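You operate a simulated robot arm through the tools that you are given. There is no shell and no other tool. Be economical: measure what you need, move in short steps, check, and stop when the job is done.

You run a simulated robot arm. Do the job below in one go: nothing can be reset, and whatever is moved stays where it is left.

Task
Tidy up at the steel table. At the end: the brown wooden block labelled "tomato" from the steel table is on the brown table; the red sample cup is on the brown table; the blue sample cup is on the brown table; the filter with the red tab is on the brown table; whatever was shut is shut again. Leave all else as you found it, and nothing knocked over.

The check looks at the end state, three seconds after you hand in, the way a careful person would. Anything else that was tipped, shoved, dropped, spilled or broken makes it a failure.

Robot
A 7-joint arm with a two-finger parallel gripper, fixed in place. Base frame: the origin is at the foot of the arm, x ahead of it, y to its left, z up. Readings come in mm, degrees, newtons and seconds.
With the tool pointing down near the work surface it reaches from about 240 to 680 mm from the base axis. Its first joint turns from -66.0 to 66.0 degrees. Payload 2.4 kg.
Tool frame: the origin (TCP) lies between the finger pads and is the grasp point; the fingertips stand 30 mm ahead of it; z points along the fingers, y is the line along which they close. Largest opening 94 mm; finger width 28, thickness 10; the body of the gripper, 50 by 96 mm, starts 55 mm behind the TCP.
Orientation is that of the tool frame in the base frame, as [roll, pitch, yaw] about the fixed x, y, z axes, in that order (R = Rz(yaw) Ry(pitch) Rx(roll)). With the fingers straight down and closing along the base's y, the tool's x points along the base's -x, its y along +y and its z along -z.

Tools
- The arm moves only by the tool apply_moves. Its argument "commands" is text: rows parted by semicolons, each of 7 numbers parted by spaces: the shift along the tool's x, y, z in mm, then the turn, a rotation vector about the tool's x, y, z in degrees, then the opening in per cent of the stroke, from 0 (shut) to 100 (fully open). In form: dx dy dz ax ay az hand; .... A call has 1 to 10 rows; each row is the pose to reach, as a shift and turn from the pose commanded when the call began, along the tool's axes at that moment. A row lasts 0.2 s, in which the tool goes at most 50 mm and 8.6 degrees; a call with a longer step from one row to the next is refused whole, and so is a gripper value outside its range. Where a pose cannot be reached the arm comes as near as it can. A force on the tool above 40 N (or 10 N above the force at the start of the call, whichever is more), or a blocked arm, ends the call early, and 0.2 s more pass. The fingers move at their own pace (about 153 mm/s each) and stop on an object; they squeeze with about 30 N. The grip force told is the motor's: it shows also when the fingers shut on nothing. Time passes only in rows, and 0.2 s behind the last, so rows that repeat a pose let the fingers close. It gives the time, the measured TCP pose, the force on the tool (base axes), the opening and the grip force at its end, in the units of the frame above (readings bear some noise).
- Cameras (640 x 400 px; columns grow to the right, rows downward): "scene" is fixed at [22.9, 471.1, 1424.6]; the picture's right is [-0.83, -0.55, 0.00], its down [-0.40, 0.61, -0.69] and it looks along [0.38, -0.57, -0.73] (base axes); focal length 285 px, centre (320, 200). "wrist" rides on the gripper at [-37, 0, -58] in the tool frame; the picture's right is [0.00, -1.00, 0.00], its down [0.97, 0.00, -0.24] and it looks along [0.24, 0.00, 0.97] (tool axes); focal length 218 px, centre (320, 200).
- grab_frame(camera): a new picture of that camera. No time passes.
- measure_at(camera, pixels): for up to 12 pixels [column, row] of the newest picture of that camera ("zoom" is the newest enlarged one), the place [x, y, z] in the base frame of the surface seen there, good to about 2 mm. No time passes.
- inspect(camera, box): a new picture of the part [left, top, right, bottom] of that camera's present view, enlarged. No time passes.
- sign_off(): hands the job in; it is judged then, once.

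Work in short steps. Measure before you move; look again where a grasp or a placing could have gone wrong, and mend it. You have 80 turns and 34 pictures in all, those below and enlarged ones among them. Open the gripper and draw the arm clear of the work before you hand the job in, unless the task says otherwise; then end with one line.

The tools are called after "Emit:" as name(argument=value, ...) on one line, values as JSON. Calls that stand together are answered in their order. apply_moves: Moves the arm, as the interface text tells. Its arguments: {"type":"object","properties":{"commands":{"type":"string"}},"required":["commands"]} The other tools are called the same way: grab_frame (camera) takes a picture; measure_at (camera, pixels) gives the place of the surface under pixels of a picture; inspect (camera, box) takes an enlarged picture of a part of a camera's view; sign_off () hands the job in.

At the start:

```text
clock: 0.0
eef_pos: [382.5, -104.3, 1107.1]
orientation: [180.0, 0.0, 180.0]
wrist_force: [-0.4, 0.1, -0.1]
finger_gap: 94.1
gripper_force: 0.1
```

scene: 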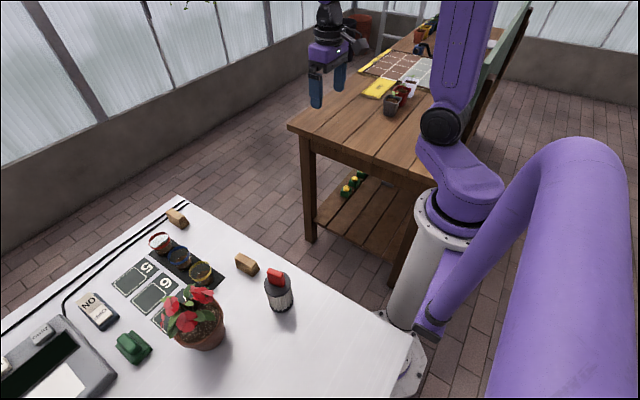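
wrist: 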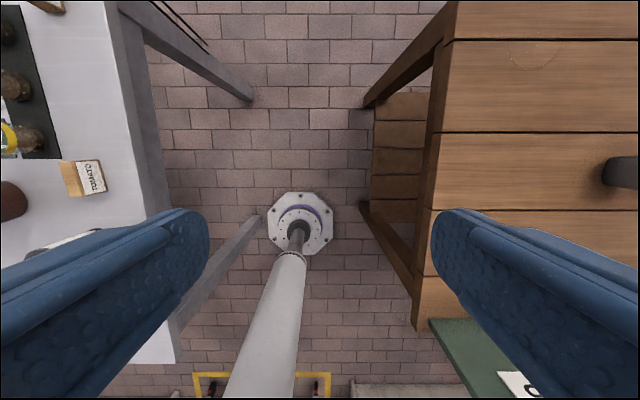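

The steel table is at +y and the brown table at -y. I'll enlarge the steel table and brown table regions in the scene view to identify the objects.

Emit:
inspect(camera="scene", box=[60, 190, 320, 360])

Emit:
inspect(camera="scene", box=[280, 10, 540, 180])

Emit:
inspect(camera="scene", box=[0, 260, 200, 400])

```text
2.35 times, centred on (190, 275) of scene
```

zoom: 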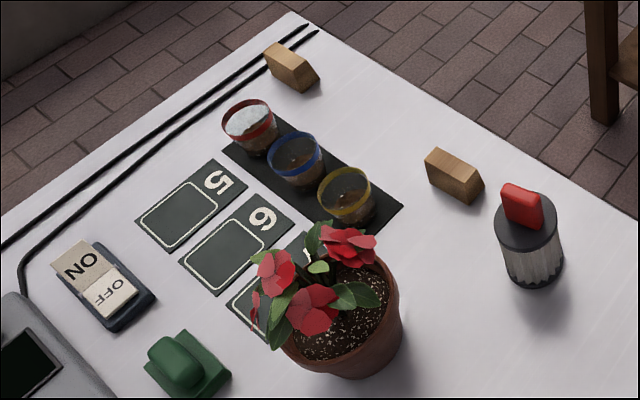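

```text
2.35 times, centred on (410, 95) of scene
```

zoom: 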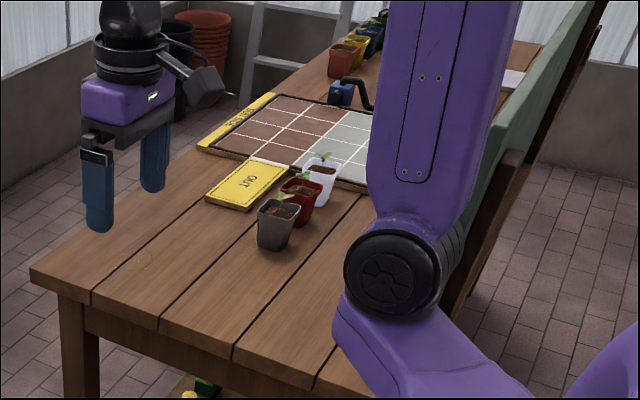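

```text
2.86 times, centred on (100, 330) of scene
```

zoom: 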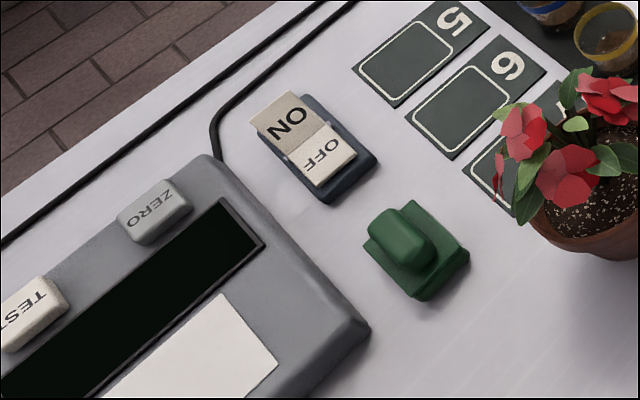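

Cups (red, blue, yellow), two wooden blocks and the red-tab canister are visible. Next I measure them, using a fresh scene frame.

Emit:
measure_at(camera="scene", pixels=[[161, 240], [179, 254], [200, 268], [178, 216], [245, 262], [275, 273], [278, 296], [204, 338], [230, 320], [345, 345], [181, 199], [270, 285]])

Emit:
measure_at(camera="wrist", pixels=[[70, 180], [92, 177], [45, 3], [15, 85], [28, 138], [8, 32], [60, 243], [480, 100], [480, 250], [620, 172], [460, 335], [445, 20]])

Emit:
measure_at(camera="scene", pixels=[[290, 126], [330, 130], [380, 160], [360, 140], [390, 112], [403, 90], [380, 88], [400, 150], [425, 100], [368, 96], [345, 110], [410, 130]])

```text
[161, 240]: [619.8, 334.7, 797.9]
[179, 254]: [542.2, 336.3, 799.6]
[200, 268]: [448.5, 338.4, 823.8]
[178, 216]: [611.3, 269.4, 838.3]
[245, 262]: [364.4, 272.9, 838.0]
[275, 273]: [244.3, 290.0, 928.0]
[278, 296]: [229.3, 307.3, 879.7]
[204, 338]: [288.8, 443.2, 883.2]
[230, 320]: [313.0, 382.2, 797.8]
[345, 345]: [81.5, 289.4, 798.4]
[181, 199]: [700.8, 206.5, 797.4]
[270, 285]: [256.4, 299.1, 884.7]
```

```text
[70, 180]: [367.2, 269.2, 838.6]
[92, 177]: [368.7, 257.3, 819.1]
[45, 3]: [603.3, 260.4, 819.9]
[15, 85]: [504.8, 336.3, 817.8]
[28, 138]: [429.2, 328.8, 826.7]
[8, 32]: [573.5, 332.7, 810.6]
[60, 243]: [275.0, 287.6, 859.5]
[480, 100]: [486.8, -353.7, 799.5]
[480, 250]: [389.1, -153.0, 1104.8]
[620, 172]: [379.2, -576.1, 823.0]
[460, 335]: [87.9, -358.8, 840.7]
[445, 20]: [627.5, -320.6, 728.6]
```

```text
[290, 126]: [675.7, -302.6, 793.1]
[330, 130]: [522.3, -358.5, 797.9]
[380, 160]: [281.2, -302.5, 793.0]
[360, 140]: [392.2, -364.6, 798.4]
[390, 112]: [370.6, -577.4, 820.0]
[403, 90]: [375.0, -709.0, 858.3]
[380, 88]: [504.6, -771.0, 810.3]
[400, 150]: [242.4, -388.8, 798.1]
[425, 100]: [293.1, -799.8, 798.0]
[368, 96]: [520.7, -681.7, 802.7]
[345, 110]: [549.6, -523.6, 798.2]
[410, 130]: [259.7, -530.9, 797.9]
```

Positions are known: the TOMATO block is at about (367,268), the cups at y≈334, and free brown tabletop lies at y<-302. I move over the steel table at height to view it from above.

Emit:
apply_moves(commands="-6 49 0 0 0 0 100; -12 98 0 0 0 0 100; -18 147 0 0 0 0 100; -24 196 0 0 0 0 100; -30 245 0 0 0 0 100; -36 294 0 0 0 0 100; -42 343 0 0 0 0 100; -48 390 0 0 0 0 100; -48 390 0 0 0 0 100")

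Emit:
grab_frame(camera="wrist")

```text
clock: 2.0
eef_pos: [431.8, 284.4, 1107.3]
orientation: [180.0, 0.1, -180.0]
wrist_force: [-0.4, 0.8, 0.3]
finger_gap: 94.0
gripper_force: 0.0
```

```text
28 pictures are left
```

wrist: 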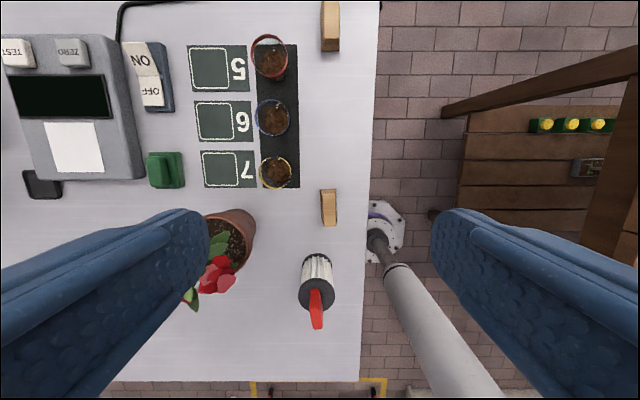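

I enlarge the cups, blocks and filter region.

Emit:
inspect(camera="wrist", box=[180, 0, 380, 125])

Emit:
inspect(camera="wrist", box=[230, 125, 430, 350])

Emit:
measure_at(camera="wrist", pixels=[[270, 36], [270, 76], [253, 58], [287, 58], [273, 98], [273, 136], [257, 118], [289, 118], [330, 206], [325, 192], [334, 192], [316, 280]])

Emit:
measure_at(camera="wrist", pixels=[[269, 60], [273, 118], [322, 206], [334, 210], [328, 222], [300, 290], [332, 292], [316, 270], [316, 310], [319, 325], [311, 292], [317, 300]])

```text
3.20 times, centred on (280, 62) of wrist
```

zoom: 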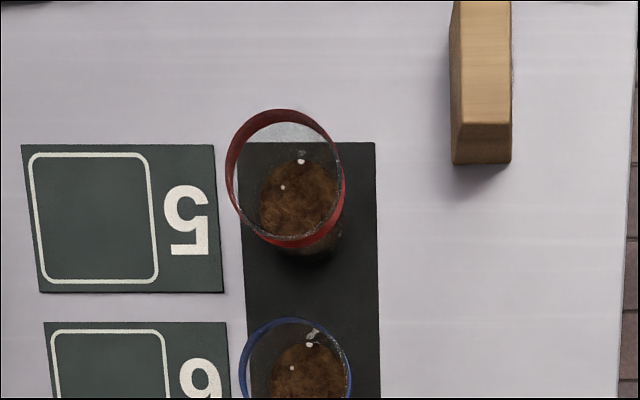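

```text
1.78 times, centred on (330, 238) of wrist
```

zoom: 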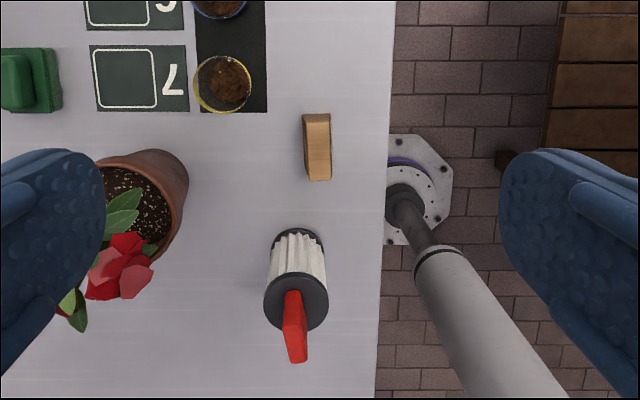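

```text
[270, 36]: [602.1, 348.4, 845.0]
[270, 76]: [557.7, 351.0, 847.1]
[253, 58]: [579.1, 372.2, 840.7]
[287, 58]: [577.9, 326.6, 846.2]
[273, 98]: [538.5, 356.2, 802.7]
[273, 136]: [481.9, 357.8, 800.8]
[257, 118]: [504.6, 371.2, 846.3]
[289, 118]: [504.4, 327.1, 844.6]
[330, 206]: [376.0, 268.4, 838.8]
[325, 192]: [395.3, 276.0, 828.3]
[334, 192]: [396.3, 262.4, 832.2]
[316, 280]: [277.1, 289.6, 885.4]
```

```text
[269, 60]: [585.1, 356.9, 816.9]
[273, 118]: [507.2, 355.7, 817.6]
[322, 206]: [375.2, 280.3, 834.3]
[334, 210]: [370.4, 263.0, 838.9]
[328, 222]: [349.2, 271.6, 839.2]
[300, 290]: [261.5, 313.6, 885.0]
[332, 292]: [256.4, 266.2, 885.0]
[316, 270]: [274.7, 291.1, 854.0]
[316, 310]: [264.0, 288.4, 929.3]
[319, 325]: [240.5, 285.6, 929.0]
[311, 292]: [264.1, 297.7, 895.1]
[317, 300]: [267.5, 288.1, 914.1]
```

The red cup is centred at about (579,349), blue at (504,349), with rims at z≈846. The filter cap is at about (259,290,885) and its tab reaches 929. I lower above the tomato block for a closer look at its shape.

Emit:
apply_moves(commands="20 -5 40 0 0 0 100; 40 -10 80 0 0 0 100; 55 -14 120 0 0 0 100; 58 -14 150 0 0 0 100; 58 -14 150 0 0 0 100")

Emit:
grab_frame(camera="wrist")

```text
clock: 3.2
eef_pos: [370.1, 269.6, 956.6]
orientation: [180.0, 0.0, 179.9]
wrist_force: [-0.4, 0.2, -0.5]
finger_gap: 94.0
gripper_force: 0.0
```

```text
25 pictures are left
```

wrist: 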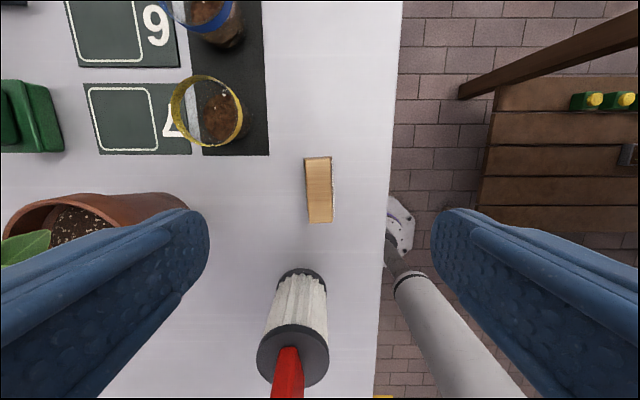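

I measure the block corners at pixels (307,159), (331,157), (310,222), (333,221) and points on the filter.

Emit:
measure_at(camera="wrist", pixels=[[308, 161], [329, 159], [312, 218], [331, 217], [320, 190], [310, 190], [330, 190], [300, 275], [276, 320], [326, 320], [293, 330], [288, 360]])

Emit:
inspect(camera="wrist", box=[260, 140, 380, 230])

```text
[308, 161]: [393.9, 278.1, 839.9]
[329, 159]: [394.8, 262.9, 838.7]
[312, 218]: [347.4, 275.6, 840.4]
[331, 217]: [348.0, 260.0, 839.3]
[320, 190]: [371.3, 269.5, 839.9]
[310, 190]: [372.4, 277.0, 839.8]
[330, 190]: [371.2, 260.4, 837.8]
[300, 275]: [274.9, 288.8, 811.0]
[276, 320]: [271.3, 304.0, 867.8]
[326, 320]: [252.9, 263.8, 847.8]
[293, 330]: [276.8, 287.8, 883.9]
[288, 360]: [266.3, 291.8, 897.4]
```

```text
4.44 times, centred on (320, 185) of wrist
```

zoom: 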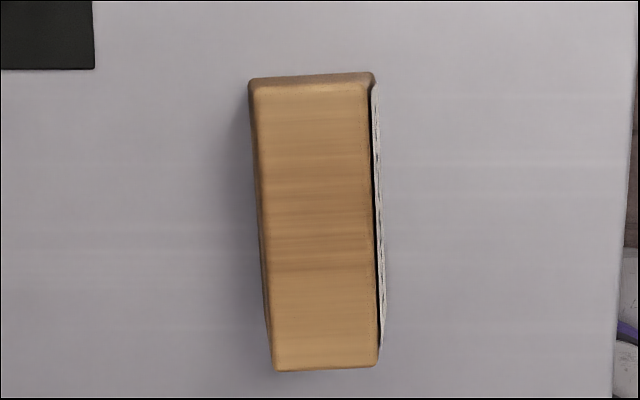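

The block is 50×20×40 mm at about (371,269), long side along x. I descend and close across y.

Emit:
apply_moves(commands="0 0 40 0 0 0 100; 0 0 80 0 0 0 100; 0 0 112 0 0 0 100; 0 0 120 0 0 0 100; 0 0 120 0 0 0 50; 0 0 120 0 0 0 20; 0 0 120 0 0 0 0; 0 0 120 0 0 0 0")

```text
clock: 5.0
eef_pos: [372.8, 270.7, 836.8]
orientation: [180.0, 0.0, 180.0]
wrist_force: [-0.4, 0.0, -0.1]
finger_gap: 24.9
gripper_force: 30.0
```

The block is gripped (gap 24.9). I lift and carry it across to brown-table target (290,-380).

Emit:
apply_moves(commands="0 0 -30 0 0 0 0; 0 0 -75 0 0 0 0; 0 0 -120 0 0 0 0; 5 -45 -135 0 0 0 0; 11 -93 -135 0 0 0 0; 17 -141 -135 0 0 0 0; 23 -189 -135 0 0 0 0; 29 -237 -135 0 0 0 0; 35 -285 -135 0 0 0 0; 41 -333 -135 0 0 0 0")

Emit:
apply_moves(commands="6 -48 0 0 0 0 0; 12 -96 0 0 0 0 0; 18 -144 0 0 0 0 0; 24 -192 0 0 0 0 0; 30 -240 0 0 0 0 0; 36 -288 0 0 0 0 0; 41 -317 0 0 0 0 0; 41 -317 0 0 0 0 0")

Emit:
grab_frame(camera="wrist")

```text
clock: 7.2
eef_pos: [334.2, -65.2, 972.7]
orientation: [180.0, -0.1, -179.9]
wrist_force: [0.8, -0.8, -0.2]
finger_gap: 24.9
gripper_force: 30.4
```

```text
clock: 9.0
eef_pos: [292.2, -382.2, 972.0]
orientation: [-179.9, 0.0, -179.9]
wrist_force: [0.6, 0.8, -0.5]
finger_gap: 25.0
gripper_force: 29.9
```

```text
23 pictures are left
```

wrist: 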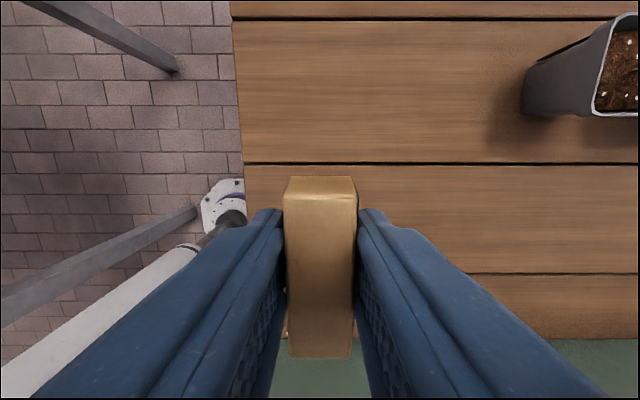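

The block is held vertical. I check where the green panel (row 360) begins relative to the target.

Emit:
measure_at(camera="wrist", pixels=[[500, 330], [500, 345], [500, 370], [300, 370], [500, 265], [380, 180], [560, 100], [320, 193]])

```text
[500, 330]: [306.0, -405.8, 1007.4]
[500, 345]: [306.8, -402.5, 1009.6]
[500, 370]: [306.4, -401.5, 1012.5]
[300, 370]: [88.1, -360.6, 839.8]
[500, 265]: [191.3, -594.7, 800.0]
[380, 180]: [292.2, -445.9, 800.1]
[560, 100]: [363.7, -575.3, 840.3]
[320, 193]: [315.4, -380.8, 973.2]
```

The panel is at x≈88, well clear. I lower to TCP z≈838, 1 mm above the grasp height, and release.

Emit:
apply_moves(commands="0 0 45 0 0 0 0; 0 0 90 0 0 0 0; 0 0 120 0 0 0 0; 0 0 131 0 0 0 0; 0 0 134 0 0 0 0; 0 0 134 0 0 0 0; 0 0 134 0 0 0 40; 0 0 134 0 0 0 65; 0 0 134 0 0 0 65")

```text
clock: 11.0
eef_pos: [290.5, -380.1, 838.1]
orientation: [-180.0, 0.0, -179.9]
wrist_force: [0.3, 0.6, -0.3]
finger_gap: 61.0
gripper_force: 0.0
```

Released. I retreat straight up and travel to above the filter, bulging out in x to stay clear of the base.

Emit:
apply_moves(commands="0 0 -25 0 0 0 65; 0 0 -70 0 0 0 65; 0 0 -118 0 0 0 100; 0 0 -165 0 0 0 100; -10 47 -170 0 0 0 100; -20 95 -170 0 0 0 100; -30 143 -170 0 0 0 100; -40 191 -170 0 0 0 100; -50 239 -170 0 0 0 100; -60 287 -170 0 0 0 100")

Emit:
apply_moves(commands="0 48 0 0 0 0 100; 0 97 0 0 0 0 100; 0 146 0 0 0 0 100; 10 194 0 0 0 0 100; 20 242 0 0 0 0 100; 32 290 0 0 0 0 100; 44 336 0 0 0 0 100; 52 383 0 0 0 0 100; 52 383 0 0 0 0 100")

Emit:
grab_frame(camera="wrist")

Emit:
grab_frame(camera="scene")

```text
clock: 13.2
eef_pos: [348.3, -91.9, 1008.5]
orientation: [-179.9, 0.0, -180.0]
wrist_force: [-0.4, 0.1, 0.0]
finger_gap: 93.9
gripper_force: 0.0
```

```text
clock: 15.2
eef_pos: [298.0, 290.7, 1007.2]
orientation: [180.0, 0.0, 180.0]
wrist_force: [0.5, -0.1, -0.2]
finger_gap: 94.1
gripper_force: 0.1
```

```text
22 pictures are left
```

wrist: 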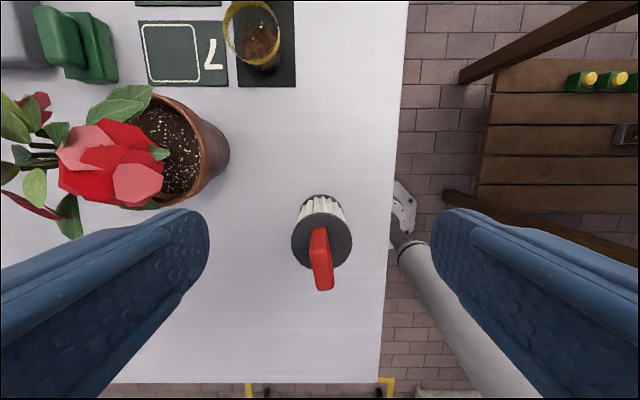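

```text
21 pictures are left
```

scene: 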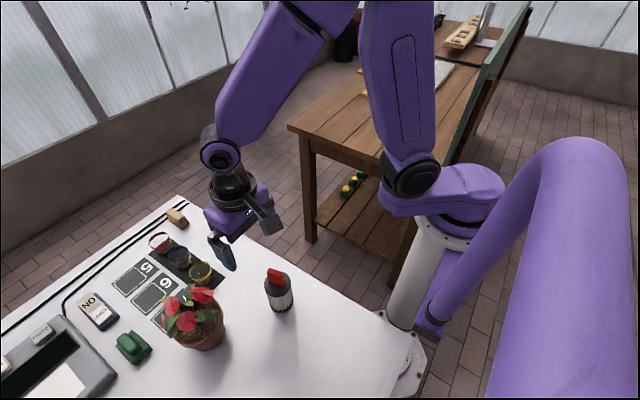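

I measure the filter cap edges (292,240)/(351,240), the tab, and the nearest pot edge (228,155).

Emit:
measure_at(camera="wrist", pixels=[[295, 242], [348, 240], [335, 218], [310, 262], [338, 262], [316, 232], [325, 232], [318, 284], [331, 284], [227, 155], [215, 185], [160, 200]])

Emit:
inspect(camera="wrist", box=[270, 180, 380, 300])

```text
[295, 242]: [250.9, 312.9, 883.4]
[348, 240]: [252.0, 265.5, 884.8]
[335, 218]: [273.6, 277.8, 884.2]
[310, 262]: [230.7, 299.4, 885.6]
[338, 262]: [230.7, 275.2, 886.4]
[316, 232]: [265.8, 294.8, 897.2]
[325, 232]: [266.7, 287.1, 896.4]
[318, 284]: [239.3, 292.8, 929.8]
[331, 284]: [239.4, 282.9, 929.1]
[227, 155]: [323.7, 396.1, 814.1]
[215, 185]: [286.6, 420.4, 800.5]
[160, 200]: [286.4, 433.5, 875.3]
```

```text
3.33 times, centred on (325, 240) of wrist
```

zoom: 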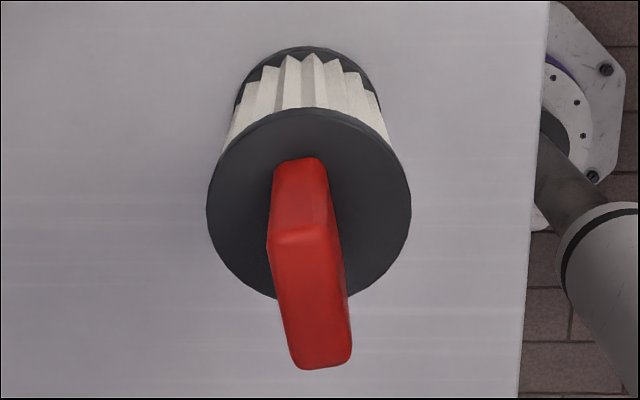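

The tab is about 10 mm thick at (252,289) with its top at 929, and the cap top is at 885. I'll grip the tab with TCP at z 919 (tips at 889, above the cap).

Emit:
apply_moves(commands="40 -2 0 0 0 0 80; 46 -2 30 0 0 0 60; 46 -2 60 0 0 0 60; 46 -2 80 0 0 0 60; 46 -2 88 0 0 0 60; 46 -2 88 0 0 0 30; 46 -2 88 0 0 0 10; 46 -2 88 0 0 0 0; 46 -2 88 0 0 0 0")

```text
clock: 17.2
eef_pos: [252.5, 289.0, 920.3]
orientation: [-179.9, 0.0, 180.0]
wrist_force: [0.8, 0.1, -1.3]
finger_gap: 17.7
gripper_force: 30.5
```

Tab gripped (gap 17.7). I lift 60 mm and look before carrying on.

Emit:
apply_moves(commands="0 0 -10 0 0 0 0; 0 0 -30 0 0 0 0; 0 0 -60 0 0 0 0; 0 0 -60 0 0 0 0")

Emit:
grab_frame(camera="scene")

```text
clock: 18.2
eef_pos: [250.1, 289.7, 982.9]
orientation: [-180.0, 0.0, 180.0]
wrist_force: [0.0, -0.1, -0.4]
finger_gap: 17.7
gripper_force: 29.8
```

```text
19 pictures are left
```

scene: 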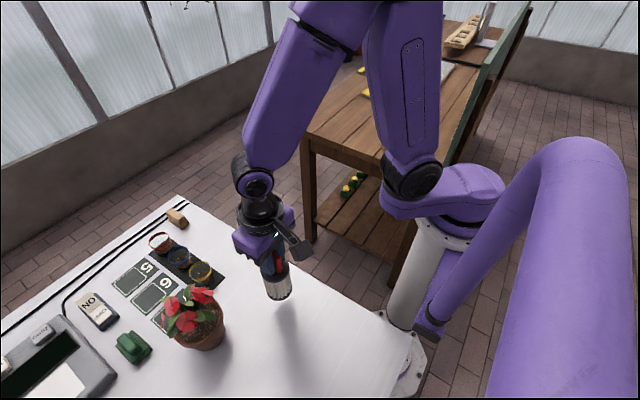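

The filter hangs upright. I raise it to z≈1040 and carry it to above (370,-400).

Emit:
apply_moves(commands="-10 0 -40 0 0 0 0; -25 -25 -58 0 0 0 0; -40 -70 -58 0 0 0 0; -55 -115 -58 0 0 0 0; -70 -160 -58 0 0 0 0; -80 -207 -58 0 0 0 0; -90 -254 -58 0 0 0 0; -100 -301 -58 0 0 0 0; -110 -348 -58 0 0 0 0; -120 -395 -58 0 0 0 0")

Emit:
apply_moves(commands="0 -48 0 0 0 0 0; 0 -96 0 0 0 0 0; 0 -144 0 0 0 0 0; 0 -192 0 0 0 0 0; 0 -240 0 0 0 0 0; 0 -275 0 0 0 0 0; 0 -292 0 0 0 0 0; 0 -295 0 0 0 0 0; 0 -295 0 0 0 0 0")

Emit:
grab_frame(camera="wrist")

```text
clock: 20.4
eef_pos: [370.1, -107.1, 1037.6]
orientation: [-179.9, 0.0, -179.9]
wrist_force: [0.8, -0.1, -0.6]
finger_gap: 18.0
gripper_force: 30.0
```

```text
clock: 22.4
eef_pos: [371.8, -401.4, 1038.5]
orientation: [-179.9, -0.1, -180.0]
wrist_force: [0.3, 0.6, -0.2]
finger_gap: 18.1
gripper_force: 29.5
```

```text
18 pictures are left
```

wrist: 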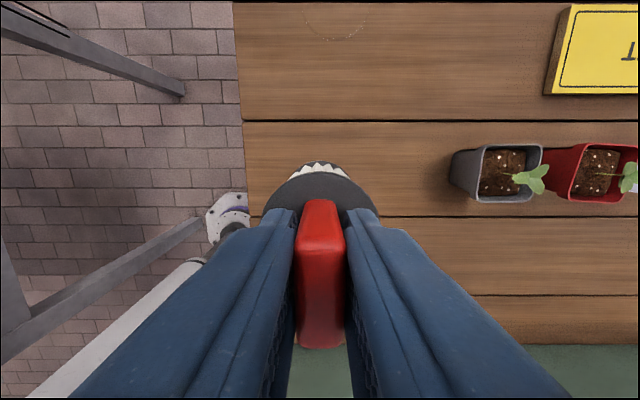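

The pots are about 130 mm away and the target spot is clear. I lower to z≈921, slow at the end, and release.

Emit:
apply_moves(commands="0 0 40 0 0 0 0; 0 0 80 0 0 0 0; 0 0 105 0 0 0 0; 0 0 113 0 0 0 0; 0 0 117 0 0 0 0; 0 0 117 0 0 0 0; 0 0 117 0 0 0 0")

```text
clock: 24.0
eef_pos: [373.4, -401.7, 918.6]
orientation: [180.0, -0.1, 180.0]
wrist_force: [0.0, -0.4, -0.7]
finger_gap: 17.7
gripper_force: 29.7
```

Commanded height is 1 mm above contact. I open slowly and retreat upward.

Emit:
apply_moves(commands="0 0 1 0 0 0 0; 0 0 1 0 0 0 25; 0 0 1 0 0 0 40; 0 0 1 0 0 0 50; 0 0 -20 0 0 0 50; 0 0 -50 0 0 0 50; 0 0 -90 0 0 0 60; 0 0 -90 0 0 0 60")

Emit:
grab_frame(camera="wrist")

```text
clock: 25.8
eef_pos: [374.4, -399.9, 1010.7]
orientation: [-180.0, 0.1, 180.0]
wrist_force: [0.6, 0.4, 0.3]
finger_gap: 56.4
gripper_force: 0.1
```

```text
17 pictures are left
```

wrist: 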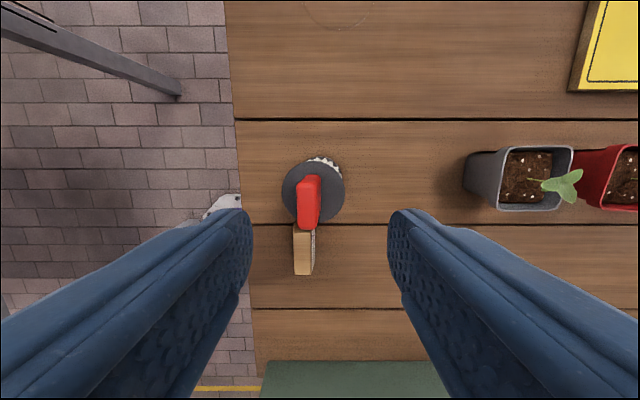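

Both filter and block stand upright. Now I travel to above the blue cup at (504,349).

Emit:
apply_moves(commands="-10 46 0 0 0 0 80; -23 93 0 0 0 0 100; -36 140 0 0 0 0 100; -49 187 0 0 0 0 100; -62 234 0 0 0 0 100; -75 281 0 0 0 0 100; -88 328 0 0 0 0 100; -101 375 0 0 0 0 100; -114 422 0 0 0 0 100; -124 469 0 0 0 0 100")

Emit:
apply_moves(commands="-7 46 0 0 0 0 100; -7 94 0 0 0 0 100; -7 142 0 0 0 0 100; -7 190 0 0 0 0 100; -7 235 0 0 0 0 100; -7 265 10 0 0 0 100; -7 279 30 0 0 0 100; -7 280 50 0 0 0 100; -7 280 50 0 0 0 100")

Emit:
grab_frame(camera="wrist")

```text
clock: 28.0
eef_pos: [494.2, 68.2, 1010.0]
orientation: [-180.0, 0.0, -180.0]
wrist_force: [-0.2, -1.2, -0.3]
finger_gap: 93.9
gripper_force: 0.1
```

```text
clock: 30.0
eef_pos: [504.9, 350.3, 961.7]
orientation: [-180.0, 0.0, 180.0]
wrist_force: [-0.2, 0.3, 0.3]
finger_gap: 94.0
gripper_force: 0.0
```

```text
16 pictures are left
```

wrist: 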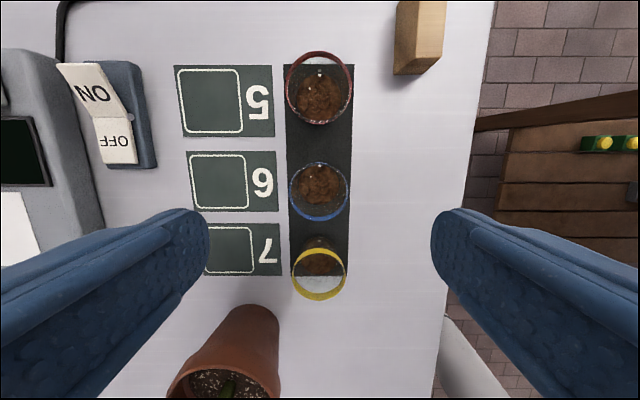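

I measure the rim edges of the blue cup (290,190)/(351,190)/(320,161)/(320,219) and the red cup.

Emit:
measure_at(camera="wrist", pixels=[[292, 200], [349, 200], [320, 219], [320, 163], [286, 90], [352, 90], [319, 52], [319, 122], [320, 185], [300, 212], [340, 212], [320, 232]])

Emit:
inspect(camera="wrist", box=[260, 30, 380, 310])

```text
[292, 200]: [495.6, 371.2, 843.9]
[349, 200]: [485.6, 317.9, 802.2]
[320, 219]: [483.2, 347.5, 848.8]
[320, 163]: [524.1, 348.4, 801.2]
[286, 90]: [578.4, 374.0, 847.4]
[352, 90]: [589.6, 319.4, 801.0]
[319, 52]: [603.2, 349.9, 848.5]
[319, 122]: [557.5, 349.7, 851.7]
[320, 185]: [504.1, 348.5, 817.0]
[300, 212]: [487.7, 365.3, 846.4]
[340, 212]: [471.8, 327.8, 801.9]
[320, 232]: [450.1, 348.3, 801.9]
```

```text
1.43 times, centred on (320, 170) of wrist
```

zoom: 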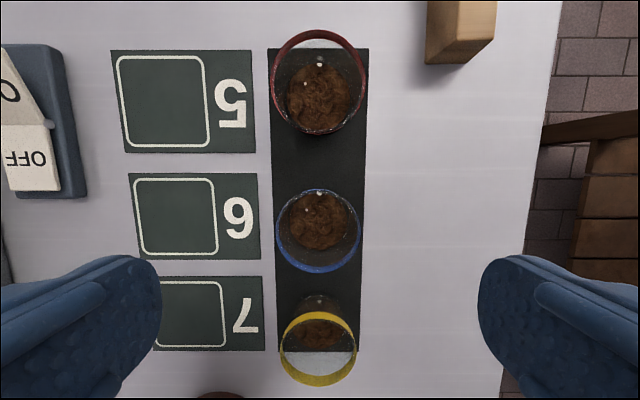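

The blue cup is centred at about (505,349), right under the TCP. I descend to z≈837 and close.

Emit:
apply_moves(commands="0 -1 45 0 0 0 100; 0 -1 90 0 0 0 100; 0 -1 116 0 0 0 100; 0 -1 124 0 0 0 100; 0 -1 124 0 0 0 75; 0 -1 124 0 0 0 50; 0 -1 124 0 0 0 30; 0 -1 124 0 0 0 20; 0 -1 124 0 0 0 20")

```text
clock: 32.0
eef_pos: [503.2, 347.7, 837.3]
orientation: [180.0, 0.0, -180.0]
wrist_force: [0.8, 1.8, 1.0]
finger_gap: 45.0
gripper_force: 29.9
```

Blue cup gripped (gap 45). I lift a little and check.

Emit:
apply_moves(commands="0 0 -10 0 0 0 20; 0 0 -30 0 0 0 20; 0 0 -60 0 0 0 20; 0 0 -60 0 0 0 20")

Emit:
grab_frame(camera="wrist")

```text
clock: 33.0
eef_pos: [504.1, 346.5, 896.1]
orientation: [180.0, 0.0, -179.9]
wrist_force: [0.4, -0.5, -1.0]
finger_gap: 45.0
gripper_force: 30.1
```

```text
14 pictures are left
```

wrist: 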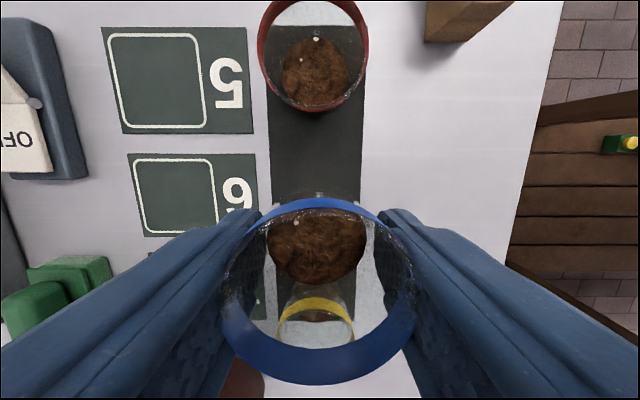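

The cup hangs level. I carry it to above (455,-400) at z≈980.

Emit:
apply_moves(commands="0 0 -30 0 0 0 20; 0 -15 -65 0 0 0 20; 0 -50 -83 0 0 0 20; 0 -95 -83 0 0 0 20; 0 -142 -83 0 0 0 20; 0 -189 -83 0 0 0 20; 0 -236 -83 0 0 0 20; 0 -283 -83 0 0 0 20; 0 -330 -83 0 0 0 20; 0 -375 -83 0 0 0 20")

Emit:
apply_moves(commands="4 -45 0 0 0 0 20; 10 -92 0 0 0 0 20; 16 -139 0 0 0 0 20; 22 -186 0 0 0 0 20; 28 -233 0 0 0 0 20; 34 -280 0 0 0 0 20; 40 -325 0 0 0 0 20; 45 -355 0 0 0 0 20; 48 -370 0 0 0 0 20; 48 -373 0 0 0 0 20")

Emit:
grab_frame(camera="wrist")

```text
clock: 35.2
eef_pos: [505.5, -27.8, 981.7]
orientation: [180.0, -0.1, -179.9]
wrist_force: [-0.9, -0.5, -0.5]
finger_gap: 45.0
gripper_force: 30.2
```

```text
clock: 37.4
eef_pos: [454.2, -401.7, 981.5]
orientation: [-179.9, 0.0, -179.9]
wrist_force: [-0.5, -0.5, -0.1]
finger_gap: 44.8
gripper_force: 29.6
```

```text
13 pictures are left
```

wrist: 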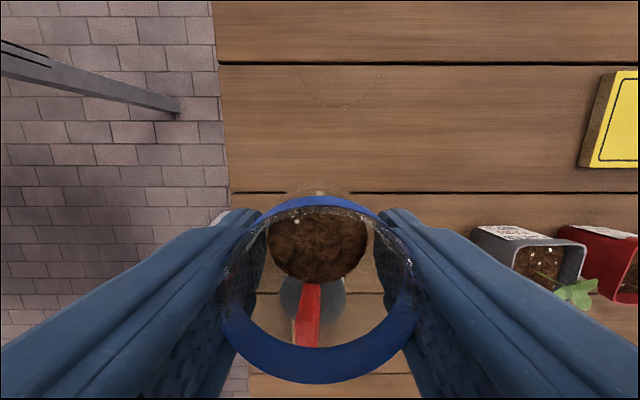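

I lower to z≈836 (it was on a mat about 2 mm thick) and release gently.

Emit:
apply_moves(commands="0 0 40 0 0 0 20; 0 0 85 0 0 0 20; 0 0 120 0 0 0 20; 0 0 137 0 0 0 20; 0 0 142 0 0 0 20; 0 0 144 0 0 0 20; 0 0 144 0 0 0 20")

Emit:
apply_moves(commands="0 0 0 0 0 0 50; 0 0 0 0 0 0 58; 0 0 0 0 0 0 72; 0 0 -15 0 0 0 72; 0 0 -50 0 0 0 80; 0 0 -95 0 0 0 80; 0 0 -140 0 0 0 80; 0 0 -140 0 0 0 80")

Emit:
grab_frame(camera="wrist")

```text
clock: 39.0
eef_pos: [456.4, -400.2, 837.2]
orientation: [-180.0, 0.0, 179.9]
wrist_force: [-0.1, -0.6, -1.1]
finger_gap: 44.8
gripper_force: 30.3
```

```text
clock: 40.8
eef_pos: [455.0, -401.4, 977.4]
orientation: [180.0, 0.0, -180.0]
wrist_force: [-0.2, 0.2, 0.6]
finger_gap: 75.2
gripper_force: 0.1
```

```text
12 pictures are left
```

wrist: 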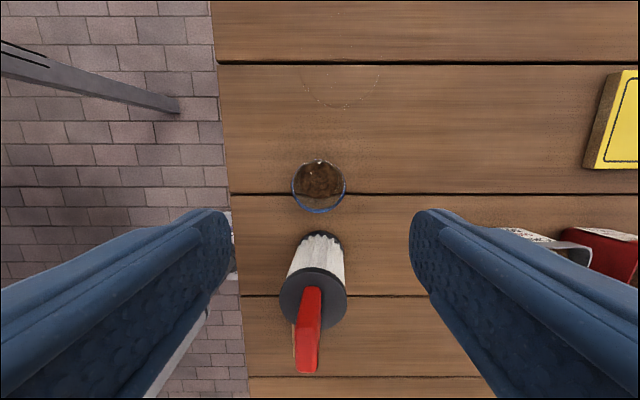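

The blue cup stands upright. I travel to above the red cup at about (579,349).

Emit:
apply_moves(commands="-8 46 0 0 0 0 100; -18 93 0 0 0 0 100; -28 140 0 0 0 0 100; -38 187 0 0 0 0 100; -48 234 0 0 0 0 100; -58 281 0 0 0 0 100; -68 328 0 0 0 0 100; -78 375 0 0 0 0 100; -88 422 0 0 0 0 100; -98 469 0 0 0 0 100")

Emit:
apply_moves(commands="-6 46 0 0 0 0 100; -12 93 0 0 0 0 100; -18 140 0 0 0 0 100; -22 187 0 0 0 0 100; -25 230 5 0 0 0 100; -25 262 15 0 0 0 100; -25 278 25 0 0 0 100; -25 280 35 0 0 0 100; -25 280 35 0 0 0 100")

Emit:
grab_frame(camera="wrist")

```text
clock: 43.0
eef_pos: [553.6, 67.7, 976.8]
orientation: [-180.0, 0.0, 180.0]
wrist_force: [0.2, -0.9, -0.2]
finger_gap: 94.0
gripper_force: 0.1
```

```text
clock: 45.0
eef_pos: [578.1, 349.1, 942.2]
orientation: [179.9, 0.0, -180.0]
wrist_force: [0.6, -0.5, 0.5]
finger_gap: 94.1
gripper_force: 0.0
```

```text
11 pictures are left
```

wrist: 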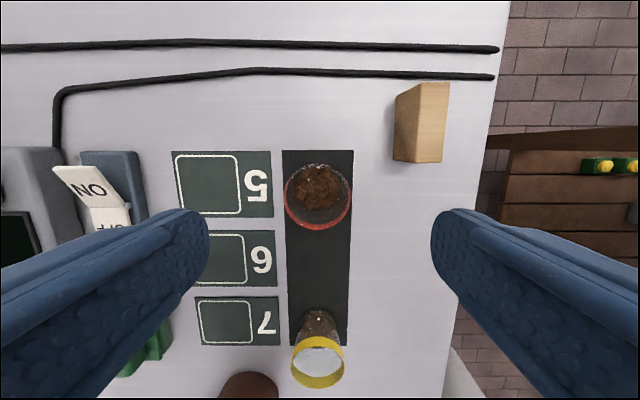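

The pose was reached. I check the neighbouring block's near side (396,110) and the red rim before descending.

Emit:
measure_at(camera="wrist", pixels=[[398, 155], [398, 105], [418, 158], [396, 150], [286, 200], [319, 228], [320, 186], [300, 222], [287, 190]])

```text
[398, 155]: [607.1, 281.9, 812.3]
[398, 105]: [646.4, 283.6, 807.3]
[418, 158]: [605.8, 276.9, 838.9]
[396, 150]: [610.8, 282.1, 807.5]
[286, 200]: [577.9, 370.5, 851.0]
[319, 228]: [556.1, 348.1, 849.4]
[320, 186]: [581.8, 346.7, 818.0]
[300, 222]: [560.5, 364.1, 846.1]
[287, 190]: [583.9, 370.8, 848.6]
```

The block begins at x≥604, y≤283, so the fingers are clear. I descend with an 80% opening and grip.

Emit:
apply_moves(commands="-1 -1 40 0 0 0 80; -1 -1 75 0 0 0 80; -1 -1 98 0 0 0 80; -1 -1 104 0 0 0 80; -1 -1 104 0 0 0 60; -1 -1 104 0 0 0 40; -1 -1 104 0 0 0 20; -1 -1 104 0 0 0 20")

Emit:
apply_moves(commands="0 0 -10 0 0 0 20; 0 0 -30 0 0 0 20; 0 0 -60 0 0 0 20; 0 0 -60 0 0 0 20")

Emit:
grab_frame(camera="wrist")

```text
clock: 46.8
eef_pos: [580.8, 345.9, 835.9]
orientation: [180.0, -0.1, -180.0]
wrist_force: [0.7, 1.4, 1.8]
finger_gap: 44.9
gripper_force: 30.1
```

```text
clock: 47.8
eef_pos: [576.9, 345.4, 895.8]
orientation: [180.0, 0.0, 180.0]
wrist_force: [0.2, 0.2, -0.8]
finger_gap: 44.6
gripper_force: 30.0
```

```text
10 pictures are left
```

wrist: 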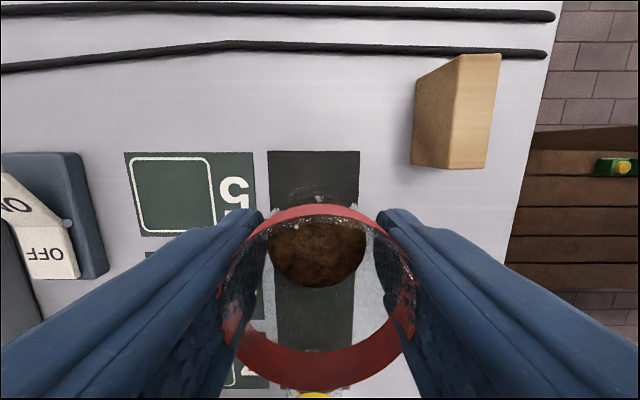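

The red cup hangs level. I carry it to above (530,-380).

Emit:
apply_moves(commands="2 0 -30 0 0 0 20; 5 -15 -65 0 0 0 20; 10 -50 -83 0 0 0 20; 15 -95 -83 0 0 0 20; 20 -142 -83 0 0 0 20; 25 -189 -83 0 0 0 20; 30 -236 -83 0 0 0 20; 35 -283 -83 0 0 0 20; 40 -330 -83 0 0 0 20; 45 -375 -83 0 0 0 20")

Emit:
apply_moves(commands="4 -45 0 0 0 0 20; 4 -92 0 0 0 0 20; 4 -139 0 0 0 0 20; 4 -186 0 0 0 0 20; 4 -233 0 0 0 0 20; 4 -280 0 0 0 0 20; 4 -320 0 0 0 0 20; 4 -343 0 0 0 0 20; 4 -353 0 0 0 0 20; 4 -353 0 0 0 0 20")

Emit:
grab_frame(camera="wrist")

```text
clock: 50.0
eef_pos: [534.8, -26.5, 981.3]
orientation: [-179.9, -0.1, -179.9]
wrist_force: [0.2, -0.3, -0.2]
finger_gap: 44.6
gripper_force: 29.6
```

```text
clock: 52.2
eef_pos: [529.7, -380.5, 981.8]
orientation: [180.0, -0.1, -179.9]
wrist_force: [0.8, -0.2, -0.3]
finger_gap: 44.6
gripper_force: 30.4
```

```text
9 pictures are left
```

wrist: 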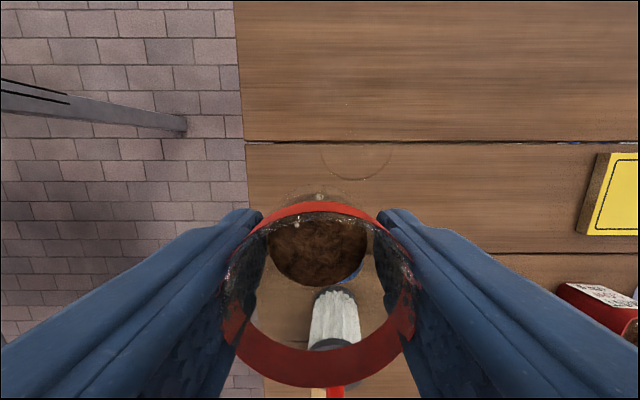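

The spot is clear. I lower the same 144 mm and release.

Emit:
apply_moves(commands="0 0 40 0 0 0 20; 0 0 85 0 0 0 20; 0 0 120 0 0 0 20; 0 0 137 0 0 0 20; 0 0 142 0 0 0 20; 0 0 144 0 0 0 20; 0 0 144 0 0 0 20")

Emit:
apply_moves(commands="0 0 0 0 0 0 50; 0 0 0 0 0 0 58; 0 0 0 0 0 0 72; 0 0 -15 0 0 0 72; 0 0 -50 0 0 0 80; 0 0 -95 0 0 0 80; 0 0 -140 0 0 0 80; 0 0 -180 0 0 0 80; 0 0 -180 0 0 0 80")

Emit:
grab_frame(camera="wrist")

```text
clock: 53.8
eef_pos: [530.3, -380.4, 836.6]
orientation: [-180.0, 0.0, -179.9]
wrist_force: [-0.6, -0.3, -0.6]
finger_gap: 44.7
gripper_force: 29.7
```

```text
clock: 55.8
eef_pos: [530.1, -381.1, 1016.0]
orientation: [-180.0, -0.1, 180.0]
wrist_force: [0.7, 0.2, 0.4]
finger_gap: 75.0
gripper_force: 0.0
```

```text
8 pictures are left
```

wrist: 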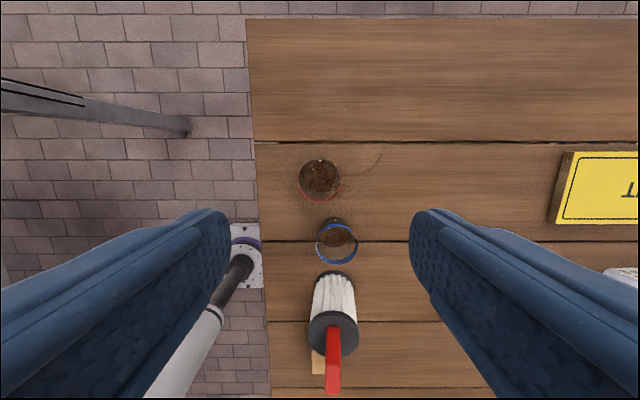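

All four objects stand on the brown table. I draw the arm back to the middle and take a final scene check.

Emit:
apply_moves(commands="15 30 -20 0 0 0 100; 30 75 -50 0 0 0 100; 50 115 -80 0 0 0 100; 70 155 -90 0 0 0 100; 90 195 -90 0 0 0 100; 110 235 -90 0 0 0 100; 130 270 -90 0 0 0 100; 148 276 -90 0 0 0 100; 148 276 -90 0 0 0 100")

Emit:
grab_frame(camera="scene")

```text
refused: row 2 steps farther than a row can; nothing moved
```

```text
7 pictures are left
```

scene: 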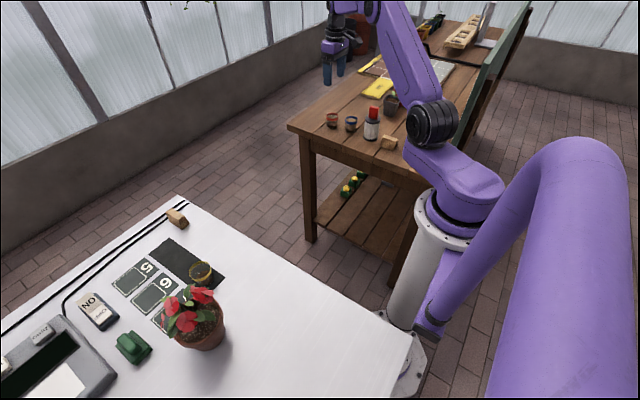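

The move was refused for one step being too long; I repeat it with smaller steps.

Emit:
apply_moves(commands="0 0 -40 0 0 0 100; 0 0 -85 0 0 0 100; 15 40 -90 0 0 0 100; 30 80 -90 0 0 0 100; 45 120 -90 0 0 0 100; 60 160 -90 0 0 0 100; 80 200 -90 0 0 0 100; 100 240 -90 0 0 0 100; 120 272 -90 0 0 0 100; 120 272 -90 0 0 0 100")

Emit:
inspect(camera="scene", box=[280, 50, 480, 180])

```text
clock: 58.0
eef_pos: [411.5, -109.4, 1106.0]
orientation: [180.0, 0.0, 180.0]
wrist_force: [-1.1, 0.1, 0.3]
finger_gap: 94.2
gripper_force: 0.1
```

```text
3.08 times, centred on (380, 115) of scene
```

zoom: 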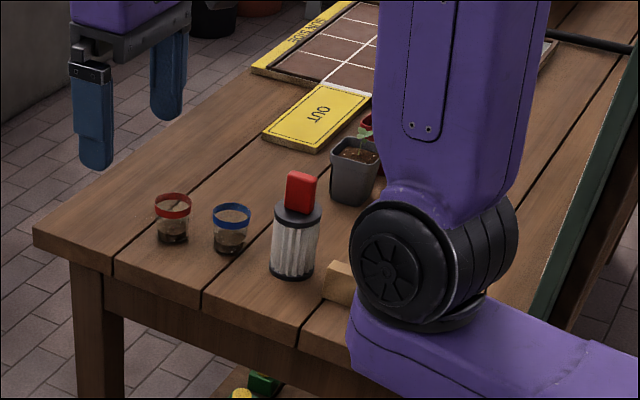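

All four items stand upright on the brown table and the arm is clear with the gripper open, so I hand in.

Emit:
sign_off()

```text
The job is handed in.
```

The "tomato" block, the red and blue sample cups and the red-tab filter are all standing upright on the brown table. I opened nothing, so nothing needed shutting again, and I saw nothing knocked over.
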